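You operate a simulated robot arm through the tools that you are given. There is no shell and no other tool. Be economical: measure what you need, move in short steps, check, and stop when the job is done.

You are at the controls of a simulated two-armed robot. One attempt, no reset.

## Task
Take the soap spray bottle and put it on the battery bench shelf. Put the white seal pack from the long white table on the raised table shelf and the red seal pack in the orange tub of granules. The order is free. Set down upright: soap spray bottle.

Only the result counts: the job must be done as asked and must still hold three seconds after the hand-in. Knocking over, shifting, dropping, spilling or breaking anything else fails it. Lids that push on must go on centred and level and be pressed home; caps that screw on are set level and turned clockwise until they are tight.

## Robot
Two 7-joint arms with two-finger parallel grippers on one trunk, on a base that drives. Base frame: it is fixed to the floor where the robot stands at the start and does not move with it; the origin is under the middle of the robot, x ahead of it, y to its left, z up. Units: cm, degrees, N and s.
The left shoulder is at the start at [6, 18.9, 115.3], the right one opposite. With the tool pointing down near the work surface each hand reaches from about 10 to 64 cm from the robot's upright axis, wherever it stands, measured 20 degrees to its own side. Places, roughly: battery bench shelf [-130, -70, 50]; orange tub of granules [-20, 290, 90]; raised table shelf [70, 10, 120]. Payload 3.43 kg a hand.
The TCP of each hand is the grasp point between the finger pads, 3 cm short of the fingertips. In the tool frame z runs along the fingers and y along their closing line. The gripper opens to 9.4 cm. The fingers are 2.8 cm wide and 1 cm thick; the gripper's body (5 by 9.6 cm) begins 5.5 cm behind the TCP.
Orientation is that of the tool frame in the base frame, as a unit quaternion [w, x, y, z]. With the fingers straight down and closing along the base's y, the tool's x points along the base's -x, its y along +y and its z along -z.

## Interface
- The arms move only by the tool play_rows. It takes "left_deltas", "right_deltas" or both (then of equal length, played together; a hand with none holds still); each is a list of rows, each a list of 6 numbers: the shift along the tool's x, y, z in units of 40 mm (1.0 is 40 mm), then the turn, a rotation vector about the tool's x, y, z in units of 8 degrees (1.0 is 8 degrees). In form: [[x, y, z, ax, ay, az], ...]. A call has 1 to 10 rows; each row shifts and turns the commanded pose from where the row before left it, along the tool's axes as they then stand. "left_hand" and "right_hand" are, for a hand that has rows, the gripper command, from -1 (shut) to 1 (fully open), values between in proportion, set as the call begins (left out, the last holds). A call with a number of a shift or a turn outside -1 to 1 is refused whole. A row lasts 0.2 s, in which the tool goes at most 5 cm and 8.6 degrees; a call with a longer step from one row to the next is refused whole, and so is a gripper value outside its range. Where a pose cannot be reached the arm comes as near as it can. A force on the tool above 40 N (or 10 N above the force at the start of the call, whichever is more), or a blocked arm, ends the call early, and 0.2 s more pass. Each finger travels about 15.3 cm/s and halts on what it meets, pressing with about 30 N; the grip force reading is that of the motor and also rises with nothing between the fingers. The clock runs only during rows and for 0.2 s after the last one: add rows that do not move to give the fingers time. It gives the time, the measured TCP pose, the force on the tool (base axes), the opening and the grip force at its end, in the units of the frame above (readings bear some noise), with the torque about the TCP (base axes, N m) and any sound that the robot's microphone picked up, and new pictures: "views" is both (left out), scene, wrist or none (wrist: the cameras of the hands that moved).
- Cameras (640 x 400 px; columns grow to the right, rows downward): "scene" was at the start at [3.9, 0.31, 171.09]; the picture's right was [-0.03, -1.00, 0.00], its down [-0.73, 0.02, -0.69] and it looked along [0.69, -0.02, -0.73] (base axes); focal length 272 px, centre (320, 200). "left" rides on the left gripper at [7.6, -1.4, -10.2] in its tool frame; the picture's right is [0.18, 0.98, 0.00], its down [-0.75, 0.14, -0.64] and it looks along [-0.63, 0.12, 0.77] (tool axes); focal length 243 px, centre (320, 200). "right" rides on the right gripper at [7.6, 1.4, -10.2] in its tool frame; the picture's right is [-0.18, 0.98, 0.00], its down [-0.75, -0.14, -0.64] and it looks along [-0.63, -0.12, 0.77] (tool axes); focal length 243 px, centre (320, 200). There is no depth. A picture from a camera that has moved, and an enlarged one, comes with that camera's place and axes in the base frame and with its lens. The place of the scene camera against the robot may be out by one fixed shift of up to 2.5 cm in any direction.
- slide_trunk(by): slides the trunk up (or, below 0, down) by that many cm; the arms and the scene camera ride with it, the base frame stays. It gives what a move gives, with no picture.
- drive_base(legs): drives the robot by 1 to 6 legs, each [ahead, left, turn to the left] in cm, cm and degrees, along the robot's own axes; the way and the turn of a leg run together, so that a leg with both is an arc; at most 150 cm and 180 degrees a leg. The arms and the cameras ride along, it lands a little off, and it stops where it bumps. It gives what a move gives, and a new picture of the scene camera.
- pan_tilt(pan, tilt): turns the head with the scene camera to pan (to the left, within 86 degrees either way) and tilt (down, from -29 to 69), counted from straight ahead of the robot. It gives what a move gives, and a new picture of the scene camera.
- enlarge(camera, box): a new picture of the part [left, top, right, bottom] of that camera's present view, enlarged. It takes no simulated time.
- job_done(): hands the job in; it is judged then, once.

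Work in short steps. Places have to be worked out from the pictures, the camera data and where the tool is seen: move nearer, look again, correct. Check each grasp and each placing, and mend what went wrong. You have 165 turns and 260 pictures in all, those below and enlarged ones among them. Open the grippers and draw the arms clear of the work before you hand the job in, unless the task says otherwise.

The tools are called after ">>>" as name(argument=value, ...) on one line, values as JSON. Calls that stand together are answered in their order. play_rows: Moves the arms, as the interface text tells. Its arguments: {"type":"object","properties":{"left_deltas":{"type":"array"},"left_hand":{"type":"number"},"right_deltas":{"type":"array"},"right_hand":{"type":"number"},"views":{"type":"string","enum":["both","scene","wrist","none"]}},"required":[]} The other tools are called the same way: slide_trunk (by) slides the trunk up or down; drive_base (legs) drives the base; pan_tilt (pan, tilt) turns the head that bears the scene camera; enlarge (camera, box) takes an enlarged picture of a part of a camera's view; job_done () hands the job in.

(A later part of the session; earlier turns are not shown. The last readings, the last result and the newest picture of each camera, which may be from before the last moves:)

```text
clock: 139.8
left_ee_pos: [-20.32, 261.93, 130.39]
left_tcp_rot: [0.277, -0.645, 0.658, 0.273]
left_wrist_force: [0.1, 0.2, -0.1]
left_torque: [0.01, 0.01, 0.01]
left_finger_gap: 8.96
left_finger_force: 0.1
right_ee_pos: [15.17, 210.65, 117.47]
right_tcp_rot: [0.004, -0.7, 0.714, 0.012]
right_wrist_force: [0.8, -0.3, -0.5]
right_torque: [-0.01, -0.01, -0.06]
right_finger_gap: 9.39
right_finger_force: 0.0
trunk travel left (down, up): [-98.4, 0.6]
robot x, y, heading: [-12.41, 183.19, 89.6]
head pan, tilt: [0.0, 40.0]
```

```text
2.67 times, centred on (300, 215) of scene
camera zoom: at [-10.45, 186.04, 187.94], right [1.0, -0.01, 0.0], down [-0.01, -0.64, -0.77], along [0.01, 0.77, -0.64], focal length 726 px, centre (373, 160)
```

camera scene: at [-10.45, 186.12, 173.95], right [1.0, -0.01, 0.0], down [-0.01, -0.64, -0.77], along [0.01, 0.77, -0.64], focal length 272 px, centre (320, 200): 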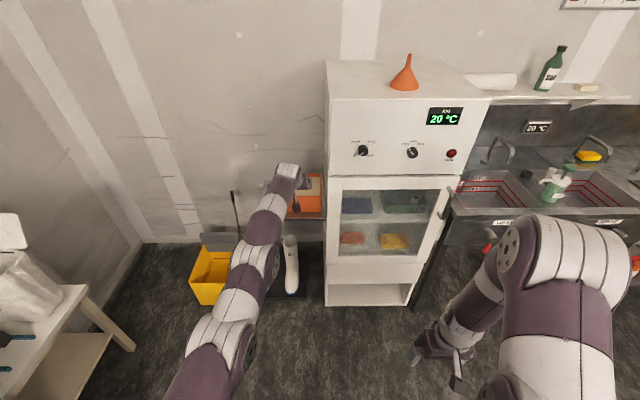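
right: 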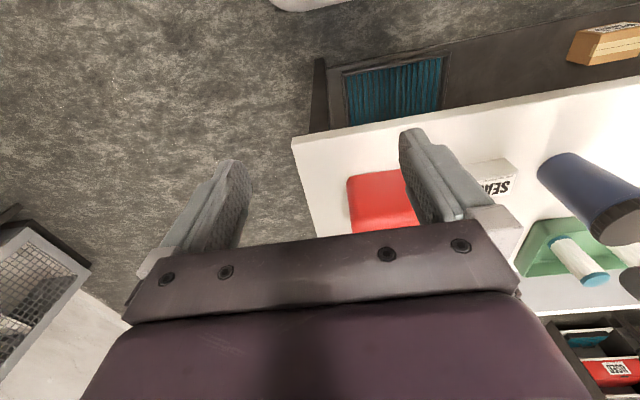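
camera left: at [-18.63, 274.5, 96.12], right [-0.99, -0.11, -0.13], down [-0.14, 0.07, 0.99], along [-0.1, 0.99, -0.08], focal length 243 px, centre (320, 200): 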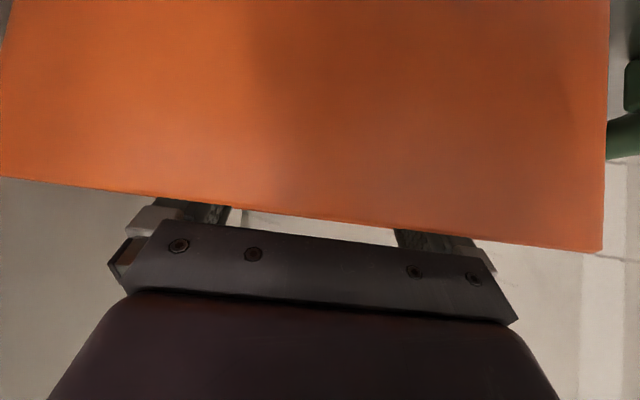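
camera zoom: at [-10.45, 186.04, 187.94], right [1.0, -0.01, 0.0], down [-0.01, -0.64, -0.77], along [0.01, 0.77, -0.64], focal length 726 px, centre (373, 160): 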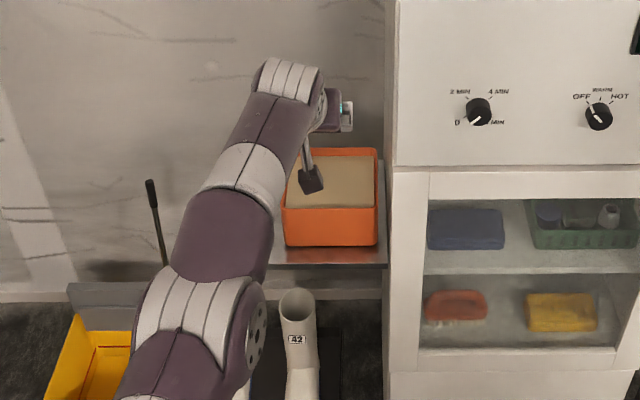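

No contact was felt below the granule surface, so the granules are non-solid and the pack has sunk inside the tub's walls (the hand's empty). Now find the soap spray bottle: look at the sink and the table end up close.

>>> pan_tilt(pan=-45, tilt=25)

>>> enlarge(camera="scene", box=[60, 120, 380, 320])

>>> pan_tilt(pan=-86, tilt=40)

```text
clock: 140.9
left_ee_pos: [-20.4, 261.82, 130.44]
left_tcp_rot: [0.276, -0.645, 0.658, 0.273]
left_wrist_force: [-0.4, -0.2, 0.0]
left_torque: [-0.01, 0.04, -0.01]
left_finger_gap: 8.92
left_finger_force: 0.1
right_ee_pos: [15.12, 210.72, 117.47]
right_tcp_rot: [0.005, -0.699, 0.715, 0.013]
right_wrist_force: [-0.4, 0.2, -0.5]
right_torque: [0.0, -0.01, -0.02]
right_finger_gap: 9.4
right_finger_force: 0.0
trunk travel left (down, up): [-98.4, 0.6]
robot x, y, heading: [-12.52, 183.03, 89.5]
head pan, tilt: [-45.0, 25.0]
camera scene: at [-3.97, 183.96, 190.28], right [0.7, -0.71, 0.0], down [-0.3, -0.3, -0.91], along [0.65, 0.64, -0.42], focal length 272 px, centre (320, 200)
```

scene: 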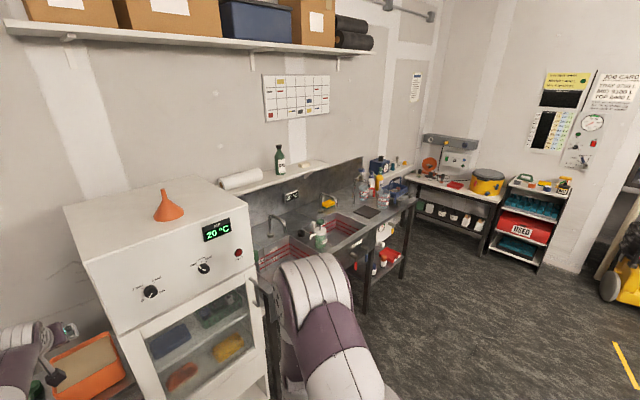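

```text
2.00 times, centred on (220, 220) of scene
camera zoom: at [-3.97, 183.96, 190.28], right [0.7, -0.71, 0.0], down [-0.3, -0.3, -0.91], along [0.65, 0.64, -0.42], focal length 545 px, centre (520, 160)
```

zoom: 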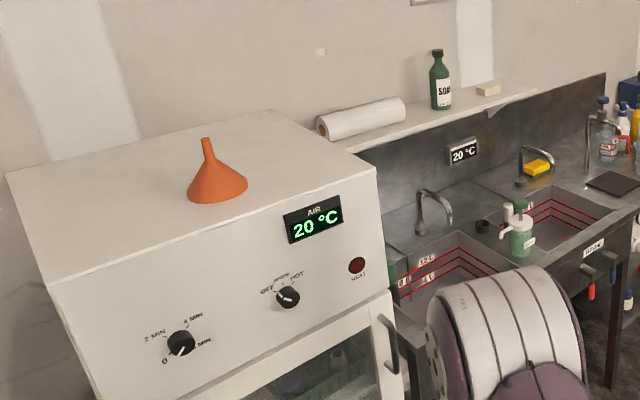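

```text
clock: 142.0
left_ee_pos: [-20.19, 261.91, 130.32]
left_tcp_rot: [0.276, -0.646, 0.658, 0.273]
left_wrist_force: [0.0, -0.4, -0.9]
left_torque: [-0.02, 0.01, -0.01]
left_finger_gap: 8.93
left_finger_force: 0.1
right_ee_pos: [15.09, 210.58, 117.42]
right_tcp_rot: [0.005, -0.699, 0.714, 0.013]
right_wrist_force: [-0.5, 0.5, -0.3]
right_torque: [-0.01, 0.02, 0.0]
right_finger_gap: 9.36
right_finger_force: 0.0
trunk travel left (down, up): [-98.4, 0.6]
robot x, y, heading: [-12.3, 182.92, 89.4]
head pan, tilt: [-85.9, 40.0]
camera scene: at [-2.05, 178.03, 187.95], right [0.06, -1.0, 0.0], down [-0.64, -0.04, -0.77], along [0.76, 0.05, -0.64], focal length 272 px, centre (320, 200)
```

scene: 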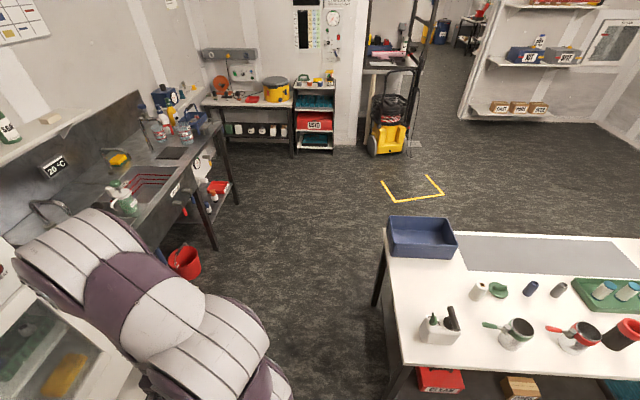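

>>> enlarge(camera="scene", box=[90, 165, 150, 220])

>>> enlarge(camera="scene", box=[410, 290, 470, 350])

>>> enlarge(camera="scene", box=[140, 80, 220, 150])

```text
7.27 times, centred on (120, 192) of scene
camera zoom: at [-2.05, 178.03, 187.95], right [0.06, -1.0, 0.0], down [-0.64, -0.04, -0.77], along [0.76, 0.05, -0.64], focal length 1981 px, centre (1774, 254)
```

zoom: 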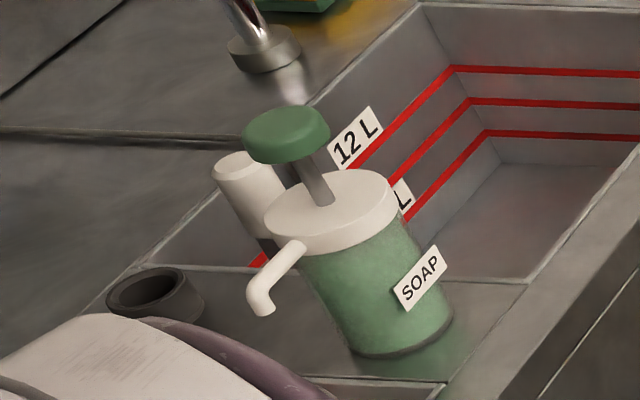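

```text
6.67 times, centred on (440, 320) of scene
camera zoom: at [-2.05, 178.03, 187.95], right [0.06, -1.0, 0.0], down [-0.64, -0.04, -0.77], along [0.76, 0.05, -0.64], focal length 1816 px, centre (-480, -600)
```

zoom: 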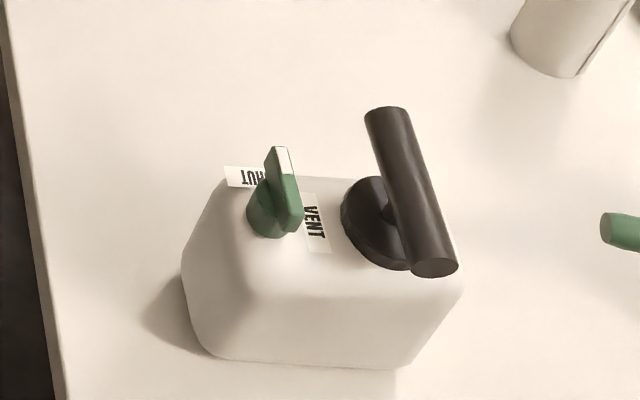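

```text
5.71 times, centred on (180, 115) of scene
camera zoom: at [-2.05, 178.03, 187.95], right [0.06, -1.0, 0.0], down [-0.64, -0.04, -0.77], along [0.76, 0.05, -0.64], focal length 1556 px, centre (1120, 686)
```

zoom: 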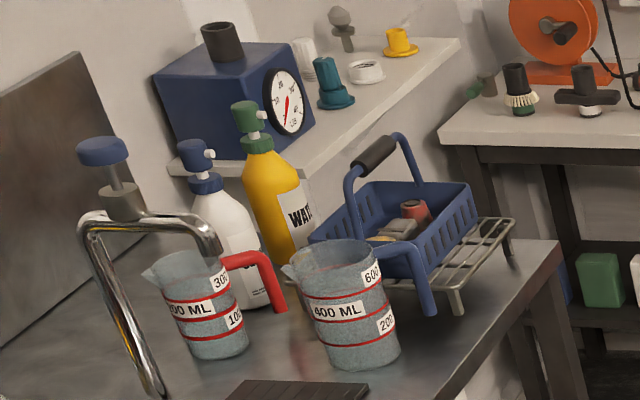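

>>> enlarge(camera="scene", box=[160, 85, 200, 125])

>>> pan_tilt(pan=86, tilt=30)

```text
10.00 times, centred on (180, 105) of scene
camera zoom: at [-2.05, 178.03, 187.95], right [0.06, -1.0, 0.0], down [-0.64, -0.04, -0.77], along [0.76, 0.05, -0.64], focal length 2724 px, centre (1720, 1150)
```

zoom: 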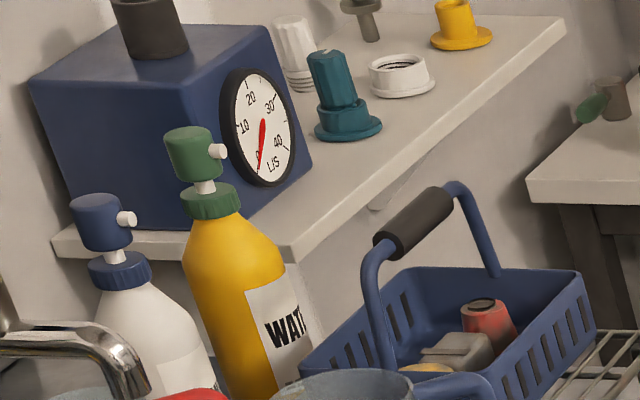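

```text
clock: 144.6
left_ee_pos: [-20.25, 261.81, 130.4]
left_tcp_rot: [0.277, -0.645, 0.658, 0.273]
left_wrist_force: [-1.1, 0.4, 0.9]
left_torque: [0.01, 0.01, -0.01]
left_finger_gap: 8.94
left_finger_force: 0.1
right_ee_pos: [15.14, 210.75, 117.41]
right_tcp_rot: [0.005, -0.7, 0.714, 0.013]
right_wrist_force: [0.3, -1.1, -0.7]
right_torque: [0.0, 0.03, 0.02]
right_finger_gap: 9.39
right_finger_force: 0.1
trunk travel left (down, up): [-98.4, 0.6]
robot x, y, heading: [-12.2, 182.87, 89.4]
head pan, tilt: [85.9, 30.0]
camera scene: at [-19.55, 178.23, 189.49], right [0.08, 1.0, 0.0], down [0.5, -0.04, -0.87], along [-0.86, 0.07, -0.5], focal length 272 px, centre (320, 200)
```

scene: 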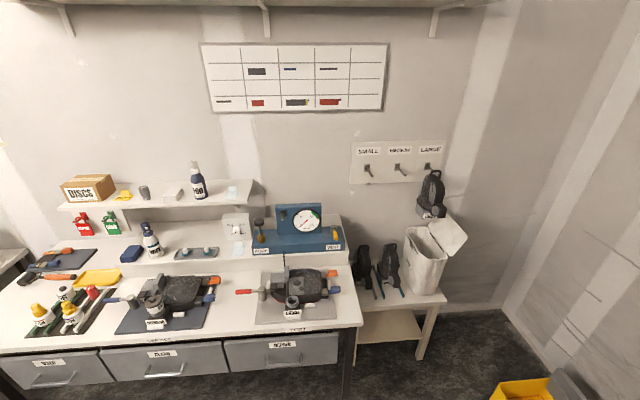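

>>> enlarge(camera="scene", box=[60, 150, 260, 275])

>>> enlarge(camera="scene", box=[20, 260, 120, 340])

```text
3.20 times, centred on (160, 212) of scene
camera zoom: at [-19.55, 178.23, 189.49], right [0.08, 1.0, 0.0], down [0.5, -0.04, -0.87], along [-0.86, 0.07, -0.5], focal length 872 px, centre (832, 160)
```

zoom: 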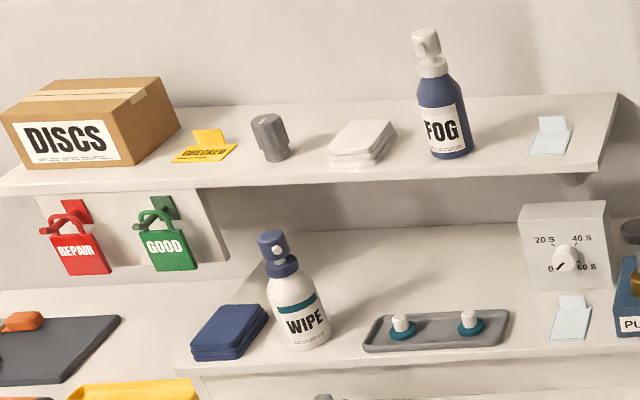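

```text
5.00 times, centred on (70, 300) of scene
camera zoom: at [-19.55, 178.23, 189.49], right [0.08, 1.0, 0.0], down [0.5, -0.04, -0.87], along [-0.86, 0.07, -0.5], focal length 1362 px, centre (1570, -300)
```

zoom: 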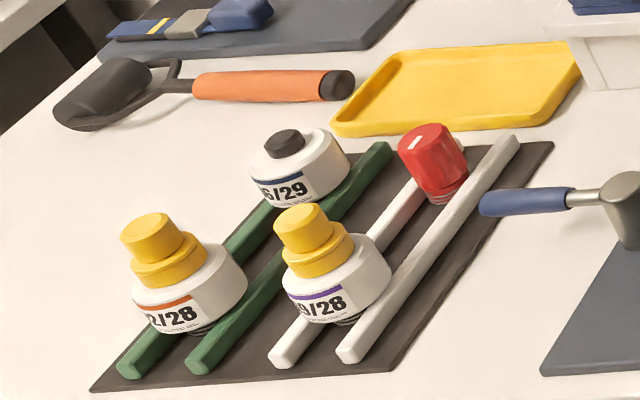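

The sink's white spray bottle (label hidden) is the likeliest soap sprayer; the yellow one reads "WAT…". First I'll try again to fold the left arm by tilting toward vertical while stepping back.

>>> play_rows(left_deltas=[[0, 0, -0.1, 0, 0.6, 0], [0, 0, -0.1, 0, 0.6, 0], [0, 0, -0.1, 0, 0.6, 0], [0, 0, -0.1, 0, 0.6, 0], [0, 0, -0.1, 0, 0.6, 0], [0, 0, -0.1, 0, 0.6, 0], [0, 0, -0.1, 0, 0.6, 0], [0, 0, 0, 0, 0, 0]], views="none")

```text
clock: 146.4
left_ee_pos: [-21.64, 252.49, 129.77]
left_tcp_rot: [0.133, -0.687, 0.702, 0.131]
left_wrist_force: [-0.2, 0.8, 0.4]
left_torque: [0.01, 0.03, 0.0]
left_finger_gap: 8.93
left_finger_force: 0.1
left hand out of reach, approached as far as the arm can: row 1, 2, 3, 4, 5, 6, 7
right_ee_pos: [15.15, 210.92, 117.39]
right_tcp_rot: [0.003, -0.699, 0.715, 0.012]
right_wrist_force: [-0.1, 0.5, 0.5]
right_torque: [0.0, 0.01, 0.0]
right_finger_gap: 9.39
right_finger_force: 0.0
trunk travel left (down, up): [-98.4, 0.6]
robot x, y, heading: [-12.07, 182.88, 89.5]
head pan, tilt: [85.9, 30.0]
```

Progress: the tilt is ~21° and reach has shortened by 10 cm. Continue pulling back.

>>> play_rows(left_deltas=[[0.3, 0, -0.1, 0, 0.5, 0], [0.4, 0, -0.1, 0, 0.5, 0], [0.5, 0, -0.1, 0, 0.5, 0], [0.6, 0, 0, 0, 0.3, 0], [0.6, 0, 0, 0, 0.3, 0], [0.6, 0, 0, 0, 0, 0], [0.6, 0, 0, 0, 0, 0], [0.6, 0, 0, 0, 0, 0], [0, 0, 0, 0, 0, 0]], views="none")

```text
clock: 148.4
left_ee_pos: [-22.52, 231.7, 127.16]
left_tcp_rot: [0.015, -0.7, 0.714, 0.016]
left_wrist_force: [0.7, 0.0, 0.1]
left_torque: [-0.02, 0.01, 0.01]
left_finger_gap: 8.92
left_finger_force: 0.1
left hand out of reach, approached as far as the arm can: row 1, 2, 3
right_ee_pos: [15.27, 210.63, 117.46]
right_tcp_rot: [0.004, -0.7, 0.714, 0.012]
right_wrist_force: [0.4, 0.3, 0.1]
right_torque: [0.0, -0.02, 0.0]
right_finger_gap: 9.38
right_finger_force: 0.1
trunk travel left (down, up): [-98.4, 0.6]
robot x, y, heading: [-12.35, 182.78, 89.6]
head pan, tilt: [85.9, 30.0]
```

The left arm is normal again. Tuck it: back 14, left 14.

>>> play_rows(left_deltas=[[0.7, 0.7, 0, 0, 0, 0], [0.7, 0.7, 0, 0, 0, 0], [0.7, 0.7, 0, 0, 0, 0], [0.7, 0.7, 0, 0, 0, 0], [0.7, 0.7, 0, 0, 0, 0], [0, 0, 0, 0, 0, 0]], views="none")

>>> drive_base(legs=[[35, 0, -60], [0, 0, 0]])

>>> pan_tilt(pan=0, tilt=25)

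```text
clock: 149.8
left_ee_pos: [-36.69, 218.16, 126.8]
left_tcp_rot: [0.015, -0.7, 0.713, 0.017]
left_wrist_force: [-0.2, 0.7, 0.1]
left_torque: [-0.02, -0.01, 0.0]
left_finger_gap: 8.94
left_finger_force: 0.0
right_ee_pos: [15.28, 210.74, 117.44]
right_tcp_rot: [0.003, -0.7, 0.714, 0.012]
right_wrist_force: [-0.7, 0.2, -0.2]
right_torque: [0.0, 0.01, 0.0]
right_finger_gap: 9.39
right_finger_force: 0.2
trunk travel left (down, up): [-98.4, 0.6]
robot x, y, heading: [-12.27, 182.84, 89.2]
head pan, tilt: [85.9, 30.0]
```

```text
clock: 153.2
left_ee_pos: [23.87, 249.84, 126.78]
left_tcp_rot: [0.021, -0.24, 0.971, 0.006]
left_wrist_force: [0.1, 0.1, 0.2]
left_torque: [-0.02, 0.03, -0.02]
left_finger_gap: 8.94
left_finger_force: 0.2
right_ee_pos: [42.48, 200.67, 117.56]
right_tcp_rot: [0.009, -0.238, 0.971, 0.008]
right_wrist_force: [-0.5, 0.3, -1.4]
right_torque: [0.01, -0.02, 0.02]
right_finger_gap: 9.4
right_finger_force: 0.0
trunk travel left (down, up): [-98.4, 0.6]
robot x, y, heading: [5.12, 211.57, 28.3]
head pan, tilt: [85.9, 30.0]
camera scene: at [-2.1, 217.5, 189.49], right [0.91, 0.41, 0.0], down [0.2, -0.46, -0.87], along [-0.36, 0.79, -0.5], focal length 272 px, centre (320, 200)
```

scene: 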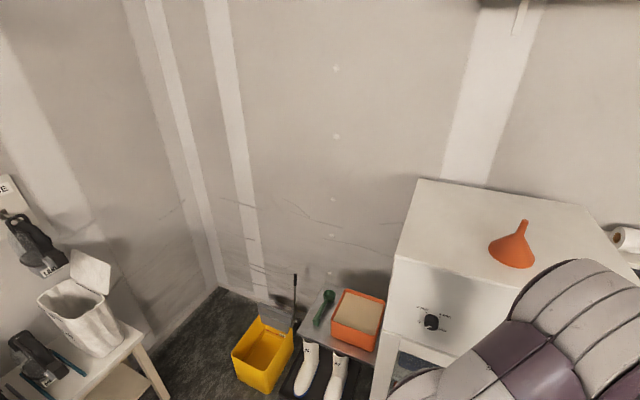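

```text
clock: 154.8
left_ee_pos: [23.91, 249.9, 126.79]
left_tcp_rot: [0.021, -0.24, 0.971, 0.005]
left_wrist_force: [-0.6, -0.2, -0.6]
left_torque: [0.01, -0.01, -0.03]
left_finger_gap: 8.93
left_finger_force: 0.1
right_ee_pos: [42.33, 200.73, 117.39]
right_tcp_rot: [0.011, -0.238, 0.971, 0.009]
right_wrist_force: [-0.3, 0.0, 0.3]
right_torque: [0.0, -0.01, -0.02]
right_finger_gap: 9.41
right_finger_force: 0.0
trunk travel left (down, up): [-98.4, 0.6]
robot x, y, heading: [4.81, 211.69, 28.4]
head pan, tilt: [0.0, 25.0]
camera scene: at [9.62, 213.6, 190.28], right [0.47, -0.88, 0.0], down [-0.37, -0.2, -0.91], along [0.8, 0.43, -0.42], focal length 272 px, centre (320, 200)
```

scene: 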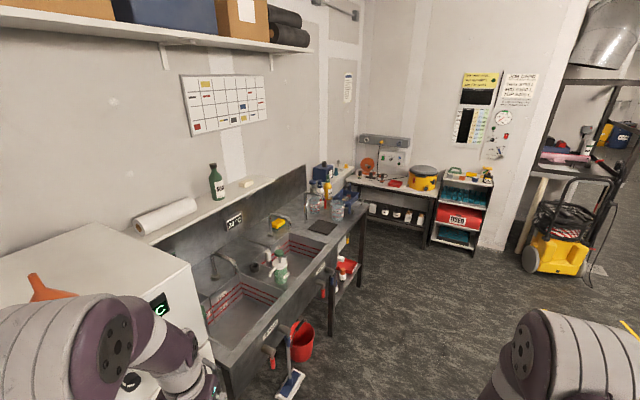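

Drive along the sink to about (150, 215), facing it, to read the bottle labels.

>>> drive_base(legs=[[129, -66, 0], [0, 0, 61]])

>>> pan_tilt(pan=-20, tilt=40)

```text
clock: 164.6
left_ee_pos: [125.69, 249.74, 126.77]
left_tcp_rot: [0.015, -0.695, 0.718, 0.016]
left_wrist_force: [0.9, 0.9, -0.2]
left_torque: [0.01, 0.0, -0.01]
left_finger_gap: 8.94
left_finger_force: 0.0
right_ee_pos: [177.59, 241.7, 117.49]
right_tcp_rot: [0.005, -0.695, 0.719, 0.013]
right_wrist_force: [-0.4, 1.0, 0.1]
right_torque: [0.0, 0.03, 0.01]
right_finger_gap: 9.41
right_finger_force: 0.1
trunk travel left (down, up): [-98.4, 0.6]
robot x, y, heading: [149.28, 214.61, 88.8]
head pan, tilt: [0.0, 25.0]
camera scene: at [151.63, 218.1, 190.28], right [1.0, -0.02, 0.0], down [-0.01, -0.42, -0.91], along [0.02, 0.91, -0.42], focal length 272 px, centre (320, 200)
```

scene: 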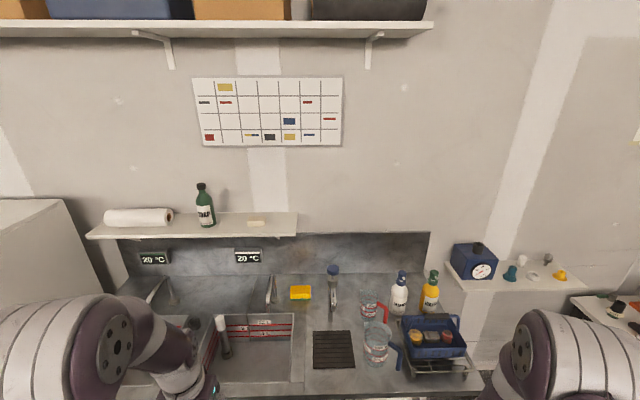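

```text
clock: 165.5
left_ee_pos: [125.67, 249.76, 126.69]
left_tcp_rot: [0.015, -0.695, 0.718, 0.017]
left_wrist_force: [0.1, 0.4, 0.4]
left_torque: [0.05, 0.01, -0.01]
left_finger_gap: 8.94
left_finger_force: 0.1
right_ee_pos: [177.63, 241.71, 117.48]
right_tcp_rot: [0.004, -0.695, 0.719, 0.014]
right_wrist_force: [-0.3, 0.3, 0.4]
right_torque: [0.0, 0.01, 0.01]
right_finger_gap: 9.43
right_finger_force: 0.0
trunk travel left (down, up): [-98.4, 0.6]
robot x, y, heading: [149.36, 214.65, 88.6]
head pan, tilt: [-20.0, 40.0]
camera scene: at [154.46, 216.81, 187.96], right [0.93, -0.36, 0.0], down [-0.23, -0.6, -0.77], along [0.28, 0.71, -0.64], focal length 272 px, centre (320, 200)
```

scene: 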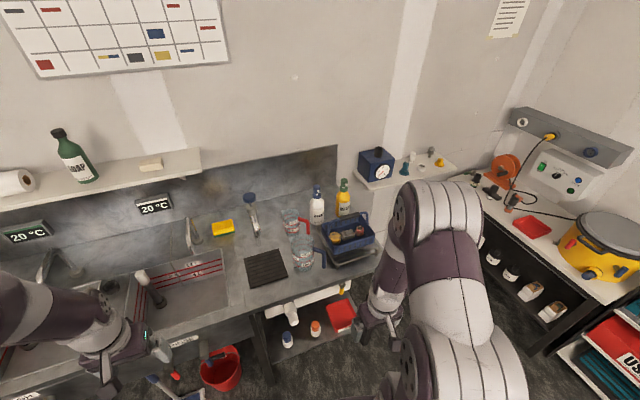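

>>> enlarge(camera="scene", box=[280, 170, 380, 280])

>>> enlarge(camera="scene", box=[300, 180, 360, 225])

```text
3.64 times, centred on (330, 225) of scene
camera zoom: at [154.46, 216.81, 187.96], right [0.93, -0.36, 0.0], down [-0.23, -0.6, -0.77], along [0.28, 0.71, -0.64], focal length 990 px, centre (284, 109)
```

zoom: 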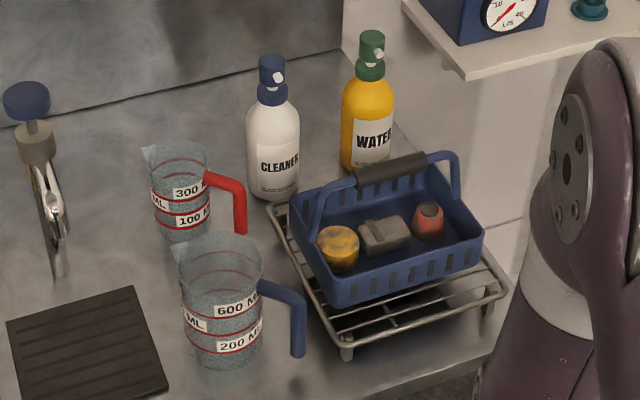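

```text
8.89 times, centred on (330, 202) of scene
camera zoom: at [154.46, 216.81, 187.96], right [0.93, -0.36, 0.0], down [-0.23, -0.6, -0.77], along [0.28, 0.71, -0.64], focal length 2421 px, centre (231, 178)
```

zoom: 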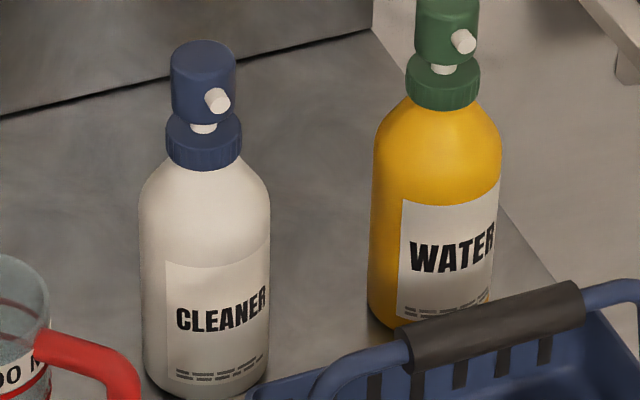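

Those are CLEANER and WATER. The remaining spray bottle candidate is the one on the raised shelf (and maybe others); turn round to view it from this side.

>>> drive_base(legs=[[-15, 0, 0], [0, 0, 150]])

>>> pan_tilt(pan=0, tilt=22)

>>> pan_tilt(pan=60, tilt=22)

```text
clock: 173.3
left_ee_pos: [157.36, 157.66, 126.88]
left_tcp_rot: [0.013, 0.844, 0.536, -0.017]
left_wrist_force: [0.4, -1.0, -0.5]
left_torque: [0.0, -0.01, 0.02]
left_finger_gap: 8.93
left_finger_force: 0.0
right_ee_pos: [112.83, 185.41, 117.32]
right_tcp_rot: [0.012, 0.844, 0.536, -0.007]
right_wrist_force: [0.0, 0.4, 0.0]
right_torque: [-0.01, 0.0, 0.02]
right_finger_gap: 9.41
right_finger_force: 0.1
trunk travel left (down, up): [-98.4, 0.6]
robot x, y, heading: [149.02, 199.85, -114.4]
head pan, tilt: [-20.0, 40.0]
camera scene: at [147.7, 199.45, 187.95], right [-0.71, 0.7, 0.0], down [0.45, 0.46, -0.77], along [-0.54, -0.55, -0.64], focal length 272 px, centre (320, 200)
```

scene: 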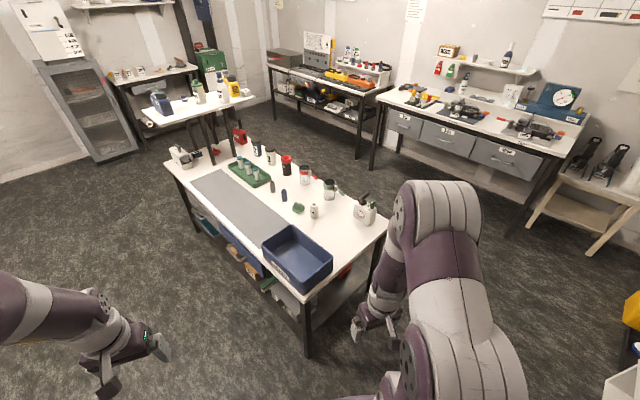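

```text
clock: 174.1
left_ee_pos: [157.26, 157.56, 126.72]
left_tcp_rot: [0.011, 0.843, 0.537, -0.018]
left_wrist_force: [0.3, 0.1, -0.9]
left_torque: [0.01, 0.03, -0.01]
left_finger_gap: 8.94
left_finger_force: 0.0
right_ee_pos: [112.87, 185.42, 117.46]
right_tcp_rot: [0.012, 0.844, 0.536, -0.007]
right_wrist_force: [-0.1, 1.0, 0.3]
right_torque: [-0.06, 0.03, -0.03]
right_finger_gap: 9.39
right_finger_force: 0.1
trunk travel left (down, up): [-98.4, 0.6]
robot x, y, heading: [149.67, 199.7, -114.6]
head pan, tilt: [0.0, 22.0]
camera scene: at [149.82, 197.07, 190.76], right [-0.91, 0.42, 0.0], down [0.16, 0.34, -0.93], along [-0.39, -0.84, -0.38], focal length 272 px, centre (320, 200)
```

scene: 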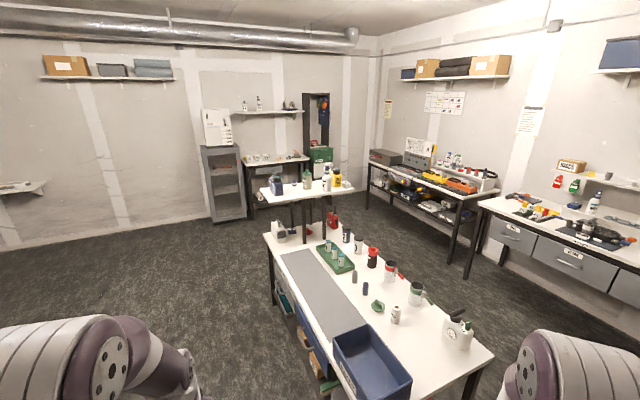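

```text
clock: 175.4
left_ee_pos: [157.29, 157.62, 126.75]
left_tcp_rot: [0.012, 0.844, 0.536, -0.017]
left_wrist_force: [-0.4, 0.4, 0.5]
left_torque: [-0.03, -0.01, -0.02]
left_finger_gap: 8.93
left_finger_force: 0.0
right_ee_pos: [112.85, 185.5, 117.45]
right_tcp_rot: [0.011, 0.844, 0.536, -0.007]
right_wrist_force: [0.0, -0.3, 0.4]
right_torque: [-0.01, -0.03, -0.01]
right_finger_gap: 9.4
right_finger_force: 0.0
trunk travel left (down, up): [-98.4, 0.6]
robot x, y, heading: [148.75, 199.47, -114.5]
head pan, tilt: [60.0, 22.0]
camera scene: at [159.06, 197.95, 190.77], right [-0.81, -0.58, 0.0], down [-0.22, 0.31, -0.93], along [0.54, -0.76, -0.37], focal length 272 px, centre (320, 200)
```

scene: 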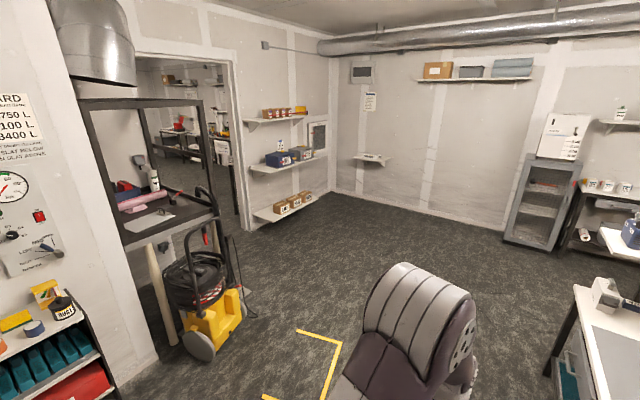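

>>> enlarge(camera="scene", box=[100, 50, 340, 230])

>>> pan_tilt(pan=0, tilt=30)

>>> enlarge(camera="scene", box=[250, 120, 370, 195])

>>> enlarge(camera="scene", box=[360, 80, 520, 180])

```text
2.22 times, centred on (220, 140) of scene
camera zoom: at [159.06, 197.95, 190.77], right [-0.81, -0.58, 0.0], down [-0.22, 0.31, -0.93], along [0.54, -0.76, -0.37], focal length 605 px, centre (542, 333)
```

zoom: 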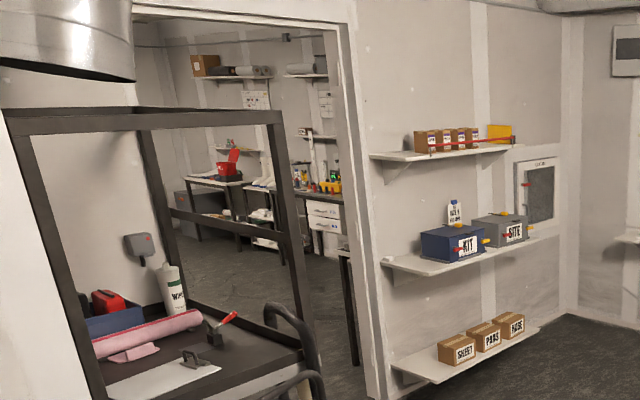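

```text
clock: 176.7
left_ee_pos: [157.42, 157.59, 126.8]
left_tcp_rot: [0.012, 0.844, 0.537, -0.018]
left_wrist_force: [0.0, -0.5, -0.6]
left_torque: [-0.02, 0.02, 0.03]
left_finger_gap: 8.91
left_finger_force: 0.2
right_ee_pos: [112.84, 185.48, 117.45]
right_tcp_rot: [0.012, 0.844, 0.536, -0.008]
right_wrist_force: [-1.5, 0.2, 1.0]
right_torque: [0.0, -0.03, 0.04]
right_finger_gap: 9.41
right_finger_force: 0.1
trunk travel left (down, up): [-98.4, 0.6]
robot x, y, heading: [148.91, 199.65, -114.6]
head pan, tilt: [0.0, 30.0]
camera scene: at [149.93, 197.28, 189.49], right [-0.91, 0.41, 0.0], down [0.21, 0.46, -0.87], along [-0.36, -0.79, -0.5], focal length 272 px, centre (320, 200)
```

scene: 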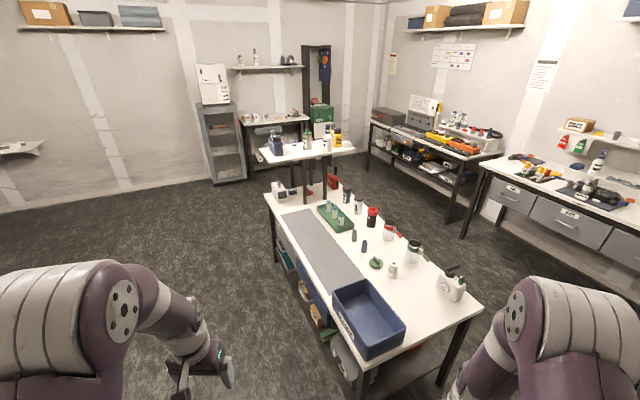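

```text
5.33 times, centred on (310, 158) of scene
camera zoom: at [149.93, 197.28, 189.49], right [-0.91, 0.41, 0.0], down [0.21, 0.46, -0.87], along [-0.36, -0.79, -0.5], focal length 1453 px, centre (373, 427)
```

zoom: 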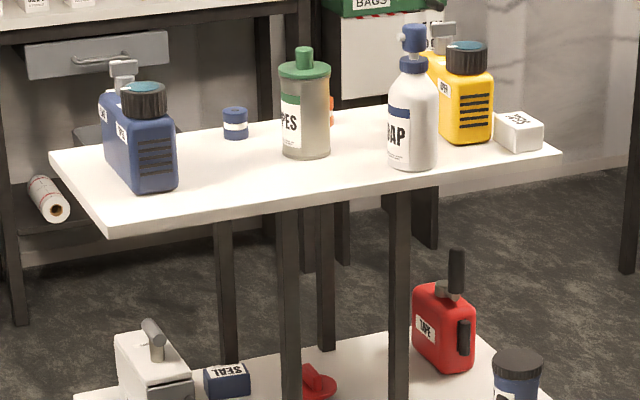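

```text
4.00 times, centred on (440, 130) of scene
camera zoom: at [149.93, 197.28, 189.49], right [-0.91, 0.41, 0.0], down [0.21, 0.46, -0.87], along [-0.36, -0.79, -0.5], focal length 1090 px, centre (-160, 480)
```

zoom: 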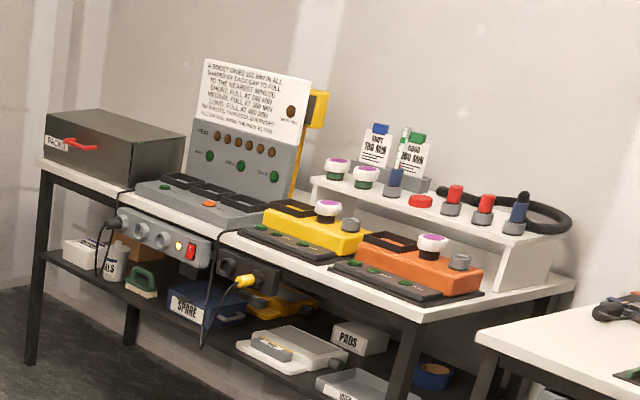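

Found it: the white spray bottle on the raised shelf reads "SOAP" (≈(63, 15)). The battery bench's lower shelf is low, so I'll grip its body from the side, with the tool nearly level, from the front-left. Drive back round the table's far end.

>>> drive_base(legs=[[0, 0, -65.5], [140, 0, 0], [48, 0, 0], [0, 0, 150], [56, -106, 0]])

>>> pan_tilt(pan=0, tilt=35)

```text
clock: 200.4
left_ee_pos: [9.88, 83.82, 126.69]
left_tcp_rot: [0.021, 0.255, 0.967, -0.005]
left_wrist_force: [-0.2, -1.3, 0.3]
left_torque: [0.01, 0.04, 0.0]
left_finger_gap: 8.95
left_finger_force: 0.0
right_ee_pos: [-21.31, 41.68, 117.62]
right_tcp_rot: [0.013, 0.256, 0.966, 0.002]
right_wrist_force: [-0.3, 0.4, 0.1]
right_torque: [0.04, 0.01, 0.0]
right_finger_gap: 9.4
right_finger_force: 0.0
trunk travel left (down, up): [-98.4, 0.6]
robot x, y, heading: [-32.67, 79.11, -29.2]
head pan, tilt: [0.0, 30.0]
camera scene: at [-28.01, 78.14, 189.49], right [-0.48, -0.87, 0.0], down [-0.44, 0.24, -0.87], along [0.76, -0.42, -0.5], focal length 272 px, centre (320, 200)
```

scene: 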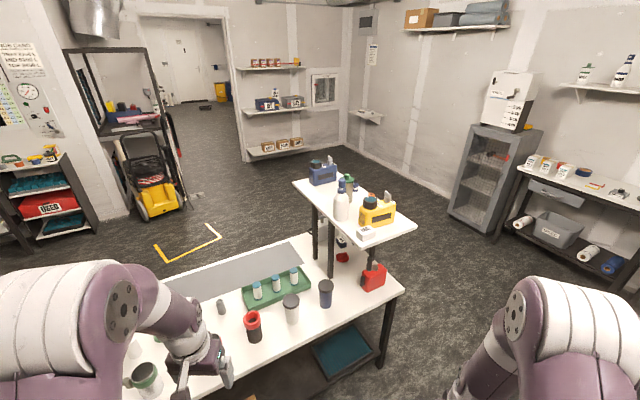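

```text
clock: 201.1
left_ee_pos: [9.91, 83.77, 126.81]
left_tcp_rot: [0.021, 0.255, 0.967, -0.006]
left_wrist_force: [-0.6, -0.4, 0.1]
left_torque: [0.03, -0.03, -0.02]
left_finger_gap: 8.95
left_finger_force: 0.2
right_ee_pos: [-21.4, 41.65, 117.6]
right_tcp_rot: [0.013, 0.256, 0.967, 0.003]
right_wrist_force: [-0.2, 0.4, -0.4]
right_torque: [-0.02, -0.03, 0.0]
right_finger_gap: 9.4
right_finger_force: 0.0
trunk travel left (down, up): [-98.4, 0.6]
robot x, y, heading: [-32.61, 79.0, -29.2]
head pan, tilt: [0.0, 35.0]
camera scene: at [-28.21, 78.17, 188.71], right [-0.48, -0.87, 0.0], down [-0.5, 0.28, -0.82], along [0.72, -0.4, -0.57], focal length 272 px, centre (320, 200)
```

scene: 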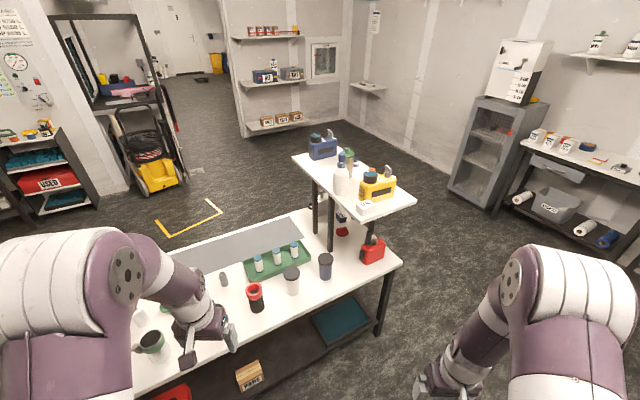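

Now extend the left hand ahead 22 cm, then turn it to azimuth −45° and tilt to ~62°.

>>> play_rows(left_deltas=[[-0.9, 0, 0, 0, 0, 0], [-0.9, 0, 0, 0, 0, 0], [-0.9, 0, 0, 0, 0, 0], [-0.9, 0, 0, 0, 0, 0], [-0.9, 0, 0, 0, 0, 0], [-0.9, 0, 0, 0, 0, 0], [0, 0, 0, 0, 0, 1], [0, 0, 0, 0, 0, 1], [0, 0, 0, 0, 0, 0]], views="none", left_hand=1)

>>> play_rows(left_deltas=[[0, 0, 0, 0, -0.86, 0], [0, 0, 0, 0, -0.86, 0], [0, 0, 0, 0, -0.86, 0], [0, 0, 0, 0, -0.86, 0], [0, 0, 0, 0, -0.86, 0], [0, 0, 0, 0, -0.86, 0], [0, 0, 0, 0, -0.86, 0], [0, 0, 0, 0, -0.86, 0], [0, 0, 0, 0, -0.86, 0], [0, 0, 0, 0, 0, 0]])

```text
clock: 203.1
left_ee_pos: [28.75, 72.96, 127.9]
left_tcp_rot: [0.021, 0.388, 0.921, -0.001]
left_wrist_force: [0.3, -0.4, 0.0]
left_torque: [0.01, -0.04, -0.01]
left_finger_gap: 9.4
left_finger_force: 0.1
right_ee_pos: [-21.28, 41.57, 117.38]
right_tcp_rot: [0.012, 0.256, 0.967, 0.003]
right_wrist_force: [0.3, 1.1, 0.5]
right_torque: [0.01, 0.01, -0.02]
right_finger_gap: 9.4
right_finger_force: 0.0
trunk travel left (down, up): [-98.4, 0.6]
robot x, y, heading: [-32.35, 78.84, -29.0]
head pan, tilt: [0.0, 35.0]
```

```text
clock: 205.3
left_ee_pos: [28.6, 73.21, 127.72]
left_tcp_rot: [0.493, 0.332, 0.779, -0.201]
left_wrist_force: [0.3, -0.6, 0.5]
left_torque: [-0.01, -0.03, 0.0]
left_finger_gap: 9.42
left_finger_force: 0.0
right_ee_pos: [-21.4, 41.5, 117.51]
right_tcp_rot: [0.014, 0.255, 0.967, 0.003]
right_wrist_force: [0.8, 0.0, 0.4]
right_torque: [0.04, 0.04, 0.03]
right_finger_gap: 9.4
right_finger_force: 0.0
trunk travel left (down, up): [-98.4, 0.6]
robot x, y, heading: [-32.61, 79.07, -29.2]
head pan, tilt: [0.0, 35.0]
camera scene: at [-28.22, 78.14, 188.71], right [-0.48, -0.87, 0.0], down [-0.5, 0.28, -0.82], along [0.72, -0.4, -0.57], focal length 272 px, centre (320, 200)
camera left: at [18.91, 81.15, 125.31], right [0.65, 0.75, -0.15], down [-0.09, 0.27, 0.96], along [0.76, -0.61, 0.24], focal length 243 px, centre (320, 200)
```

scene: 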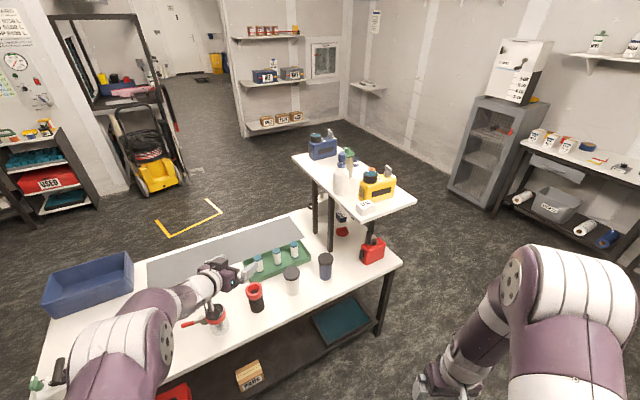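
left: 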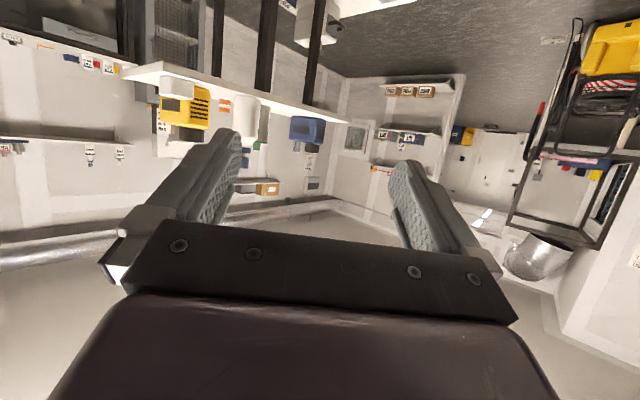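

The tool is at azimuth −45°, tilt 64°. Raise it 5 cm, then drive the base so that the hand comes near the bottle's pre-grasp at about (50, 29, 133).

>>> play_rows(left_deltas=[[-0.56, 0, -0.27, 0, 0, 0], [-0.56, 0, -0.27, 0, 0, 0], [0, 0, 0, 0, 0, 0]], views="none")

>>> drive_base(legs=[[38, -27, 0]])

>>> enlarge(camera="left", box=[0, 0, 640, 400])

```text
clock: 206.1
left_ee_pos: [28.67, 73.06, 132.55]
left_tcp_rot: [0.493, 0.331, 0.779, -0.2]
left_wrist_force: [0.2, -0.4, -0.8]
left_torque: [0.01, 0.01, -0.01]
left_finger_gap: 9.38
left_finger_force: 0.1
right_ee_pos: [-21.15, 41.55, 117.42]
right_tcp_rot: [0.013, 0.256, 0.967, 0.002]
right_wrist_force: [0.2, -0.2, 1.0]
right_torque: [0.02, -0.01, 0.01]
right_finger_gap: 9.41
right_finger_force: 0.0
trunk travel left (down, up): [-98.4, 0.6]
robot x, y, heading: [-32.99, 78.98, -28.8]
head pan, tilt: [0.0, 35.0]
```

```text
clock: 208.9
left_ee_pos: [49.44, 31.85, 132.64]
left_tcp_rot: [0.494, 0.327, 0.781, -0.198]
left_wrist_force: [0.2, 0.2, -0.1]
left_torque: [-0.04, 0.0, -0.02]
left_finger_gap: 9.39
left_finger_force: 0.0
right_ee_pos: [-0.12, -0.45, 117.44]
right_tcp_rot: [0.014, 0.249, 0.968, 0.002]
right_wrist_force: [0.1, 0.6, 0.4]
right_torque: [-0.04, 0.01, 0.0]
right_finger_gap: 9.4
right_finger_force: 0.2
trunk travel left (down, up): [-98.4, 0.6]
robot x, y, heading: [-12.04, 36.58, -28.3]
head pan, tilt: [0.0, 35.0]
camera scene: at [-7.54, 36.19, 188.71], right [-0.47, -0.88, 0.0], down [-0.5, 0.27, -0.82], along [0.72, -0.39, -0.57], focal length 272 px, centre (320, 200)
```

scene: 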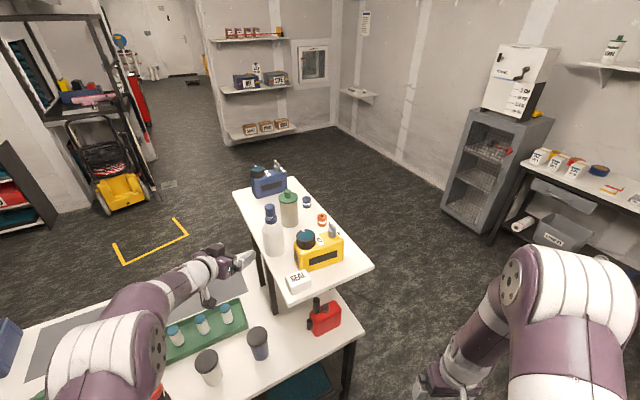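

```text
1.00 times, centred on (320, 200) of left
camera zoom: at [39.5, 39.67, 130.19], right [0.64, 0.76, -0.15], down [-0.09, 0.27, 0.96], along [0.77, -0.6, 0.24], focal length 243 px, centre (320, 200)
```

zoom: 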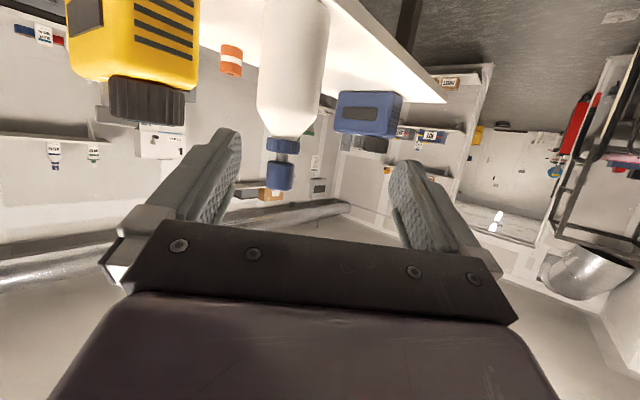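

The bottle's axis is ≈(60.5, 16), diameter ~7.7. Shift sideways −3.5 and advance half the way, then re-check.

>>> play_rows(left_deltas=[[-0.23, -0.3, 0, 0, 0, 0], [-0.23, -0.3, 0, 0, 0, 0], [-0.24, -0.27, 0, 0, 0, 0], [0, 0, 0.6, 0, 0, 0], [0, 0, 0.6, 0, 0, 0], [0, 0, 0.6, 0, 0, 0], [0, 0, 0.5, 0, 0, 0], [0, 0, 0, 0, 0, 0]])

```text
clock: 210.7
left_ee_pos: [53.65, 22.62, 131.34]
left_tcp_rot: [0.495, 0.326, 0.781, -0.197]
left_wrist_force: [-0.7, 0.4, -0.6]
left_torque: [0.0, 0.02, 0.01]
left_finger_gap: 9.42
left_finger_force: 0.0
right_ee_pos: [-0.05, -0.41, 117.43]
right_tcp_rot: [0.014, 0.25, 0.968, 0.002]
right_wrist_force: [-0.1, 0.3, 0.0]
right_torque: [-0.03, 0.01, 0.01]
right_finger_gap: 9.41
right_finger_force: 0.1
trunk travel left (down, up): [-98.4, 0.6]
robot x, y, heading: [-11.57, 37.0, -28.4]
head pan, tilt: [0.0, 35.0]
camera scene: at [-7.47, 36.02, 188.71], right [-0.47, -0.88, 0.0], down [-0.51, 0.27, -0.82], along [0.72, -0.39, -0.57], focal length 272 px, centre (320, 200)
camera left: at [43.88, 30.52, 128.84], right [0.64, 0.76, -0.15], down [-0.09, 0.27, 0.96], along [0.77, -0.6, 0.24], focal length 243 px, centre (320, 200)
```

scene: 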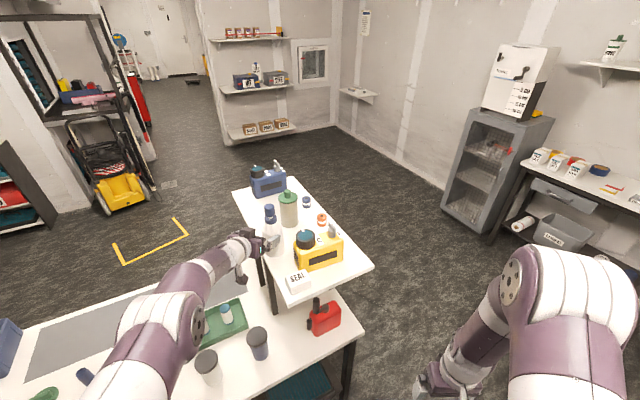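
left: 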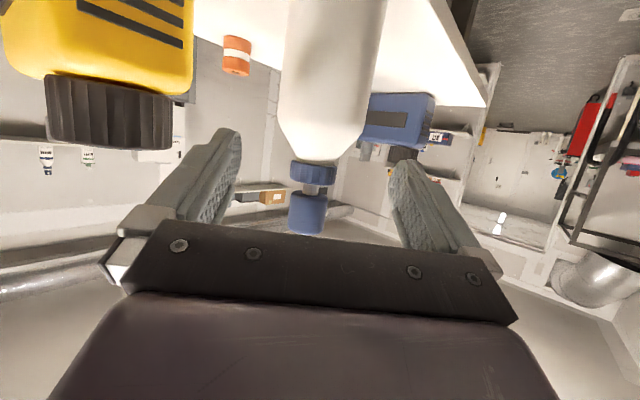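

Bottle centre ≈ (61.1, 16.3), body straight up to z≈126.5. Adjust and advance to 5 cm short, then look.

>>> play_rows(left_deltas=[[0.23, 0.07, 0.1, 0, 0, 0], [0.23, 0.07, 0.1, 0, 0, 0], [0, 0, 0.4, 0, 0, 0], [0, 0, 0.4, 0, 0, 0], [0, 0, 0.4, 0, 0, 0], [0, 0, 0, 0, 0, 0]])

```text
clock: 212.1
left_ee_pos: [57.15, 20.0, 126.93]
left_tcp_rot: [0.494, 0.326, 0.781, -0.197]
left_wrist_force: [0.7, 0.6, -1.0]
left_torque: [-0.02, 0.05, 0.0]
left_finger_gap: 9.39
left_finger_force: 0.1
right_ee_pos: [-0.17, -0.46, 117.52]
right_tcp_rot: [0.014, 0.249, 0.968, 0.003]
right_wrist_force: [0.6, 0.2, -0.8]
right_torque: [0.01, 0.03, 0.01]
right_finger_gap: 9.41
right_finger_force: 0.1
trunk travel left (down, up): [-98.4, 0.6]
robot x, y, heading: [-11.92, 36.81, -28.5]
head pan, tilt: [0.0, 35.0]
camera scene: at [-7.49, 36.0, 188.71], right [-0.47, -0.88, 0.0], down [-0.51, 0.27, -0.82], along [0.72, -0.39, -0.57], focal length 272 px, centre (320, 200)
camera left: at [47.34, 27.91, 124.53], right [0.64, 0.76, -0.15], down [-0.09, 0.27, 0.96], along [0.77, -0.6, 0.24], focal length 243 px, centre (320, 200)
```

scene: 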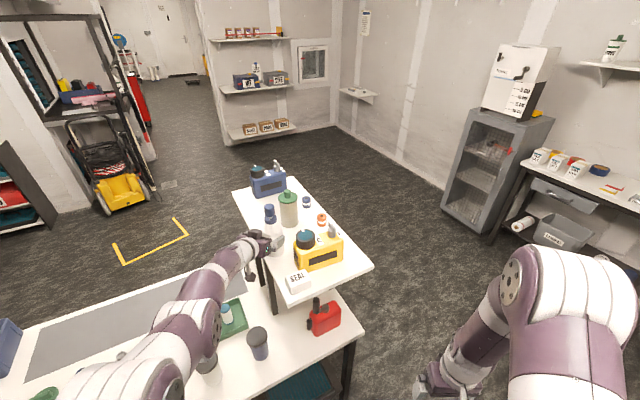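
left: 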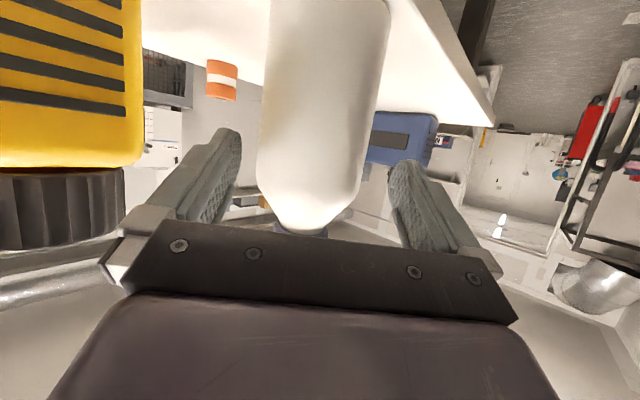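

Well centred. Advance the final 6 cm and close.

>>> play_rows(left_deltas=[[-0.1, -0.05, 0.3, 0, 0, 0], [0, 0, 0.3, 0, 0, 0], [0, 0, 0.3, 0, 0, 0], [0, 0, 0.3, 0, 0, 0], [0, 0, 0.25, 0, 0, 0], [0, 0, 0, 0, 0, 0]], views="wrist")

```text
clock: 213.5
left_ee_pos: [60.67, 16.15, 124.78]
left_tcp_rot: [0.494, 0.326, 0.781, -0.197]
left_wrist_force: [0.4, -1.1, -0.3]
left_torque: [-0.05, 0.01, 0.05]
left_finger_gap: 9.4
left_finger_force: 0.1
right_ee_pos: [-0.12, -0.48, 117.49]
right_tcp_rot: [0.014, 0.25, 0.968, 0.004]
right_wrist_force: [-1.1, 0.1, 0.0]
right_torque: [0.03, 0.03, -0.05]
right_finger_gap: 9.39
right_finger_force: 0.2
trunk travel left (down, up): [-98.4, 0.6]
robot x, y, heading: [-11.35, 36.75, -28.6]
head pan, tilt: [0.0, 35.0]
camera left: at [50.85, 24.01, 122.36], right [0.64, 0.76, -0.15], down [-0.09, 0.27, 0.96], along [0.77, -0.6, 0.24], focal length 243 px, centre (320, 200)
```

left: 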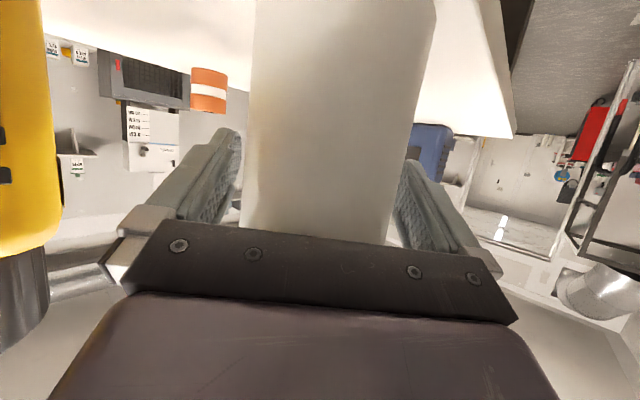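

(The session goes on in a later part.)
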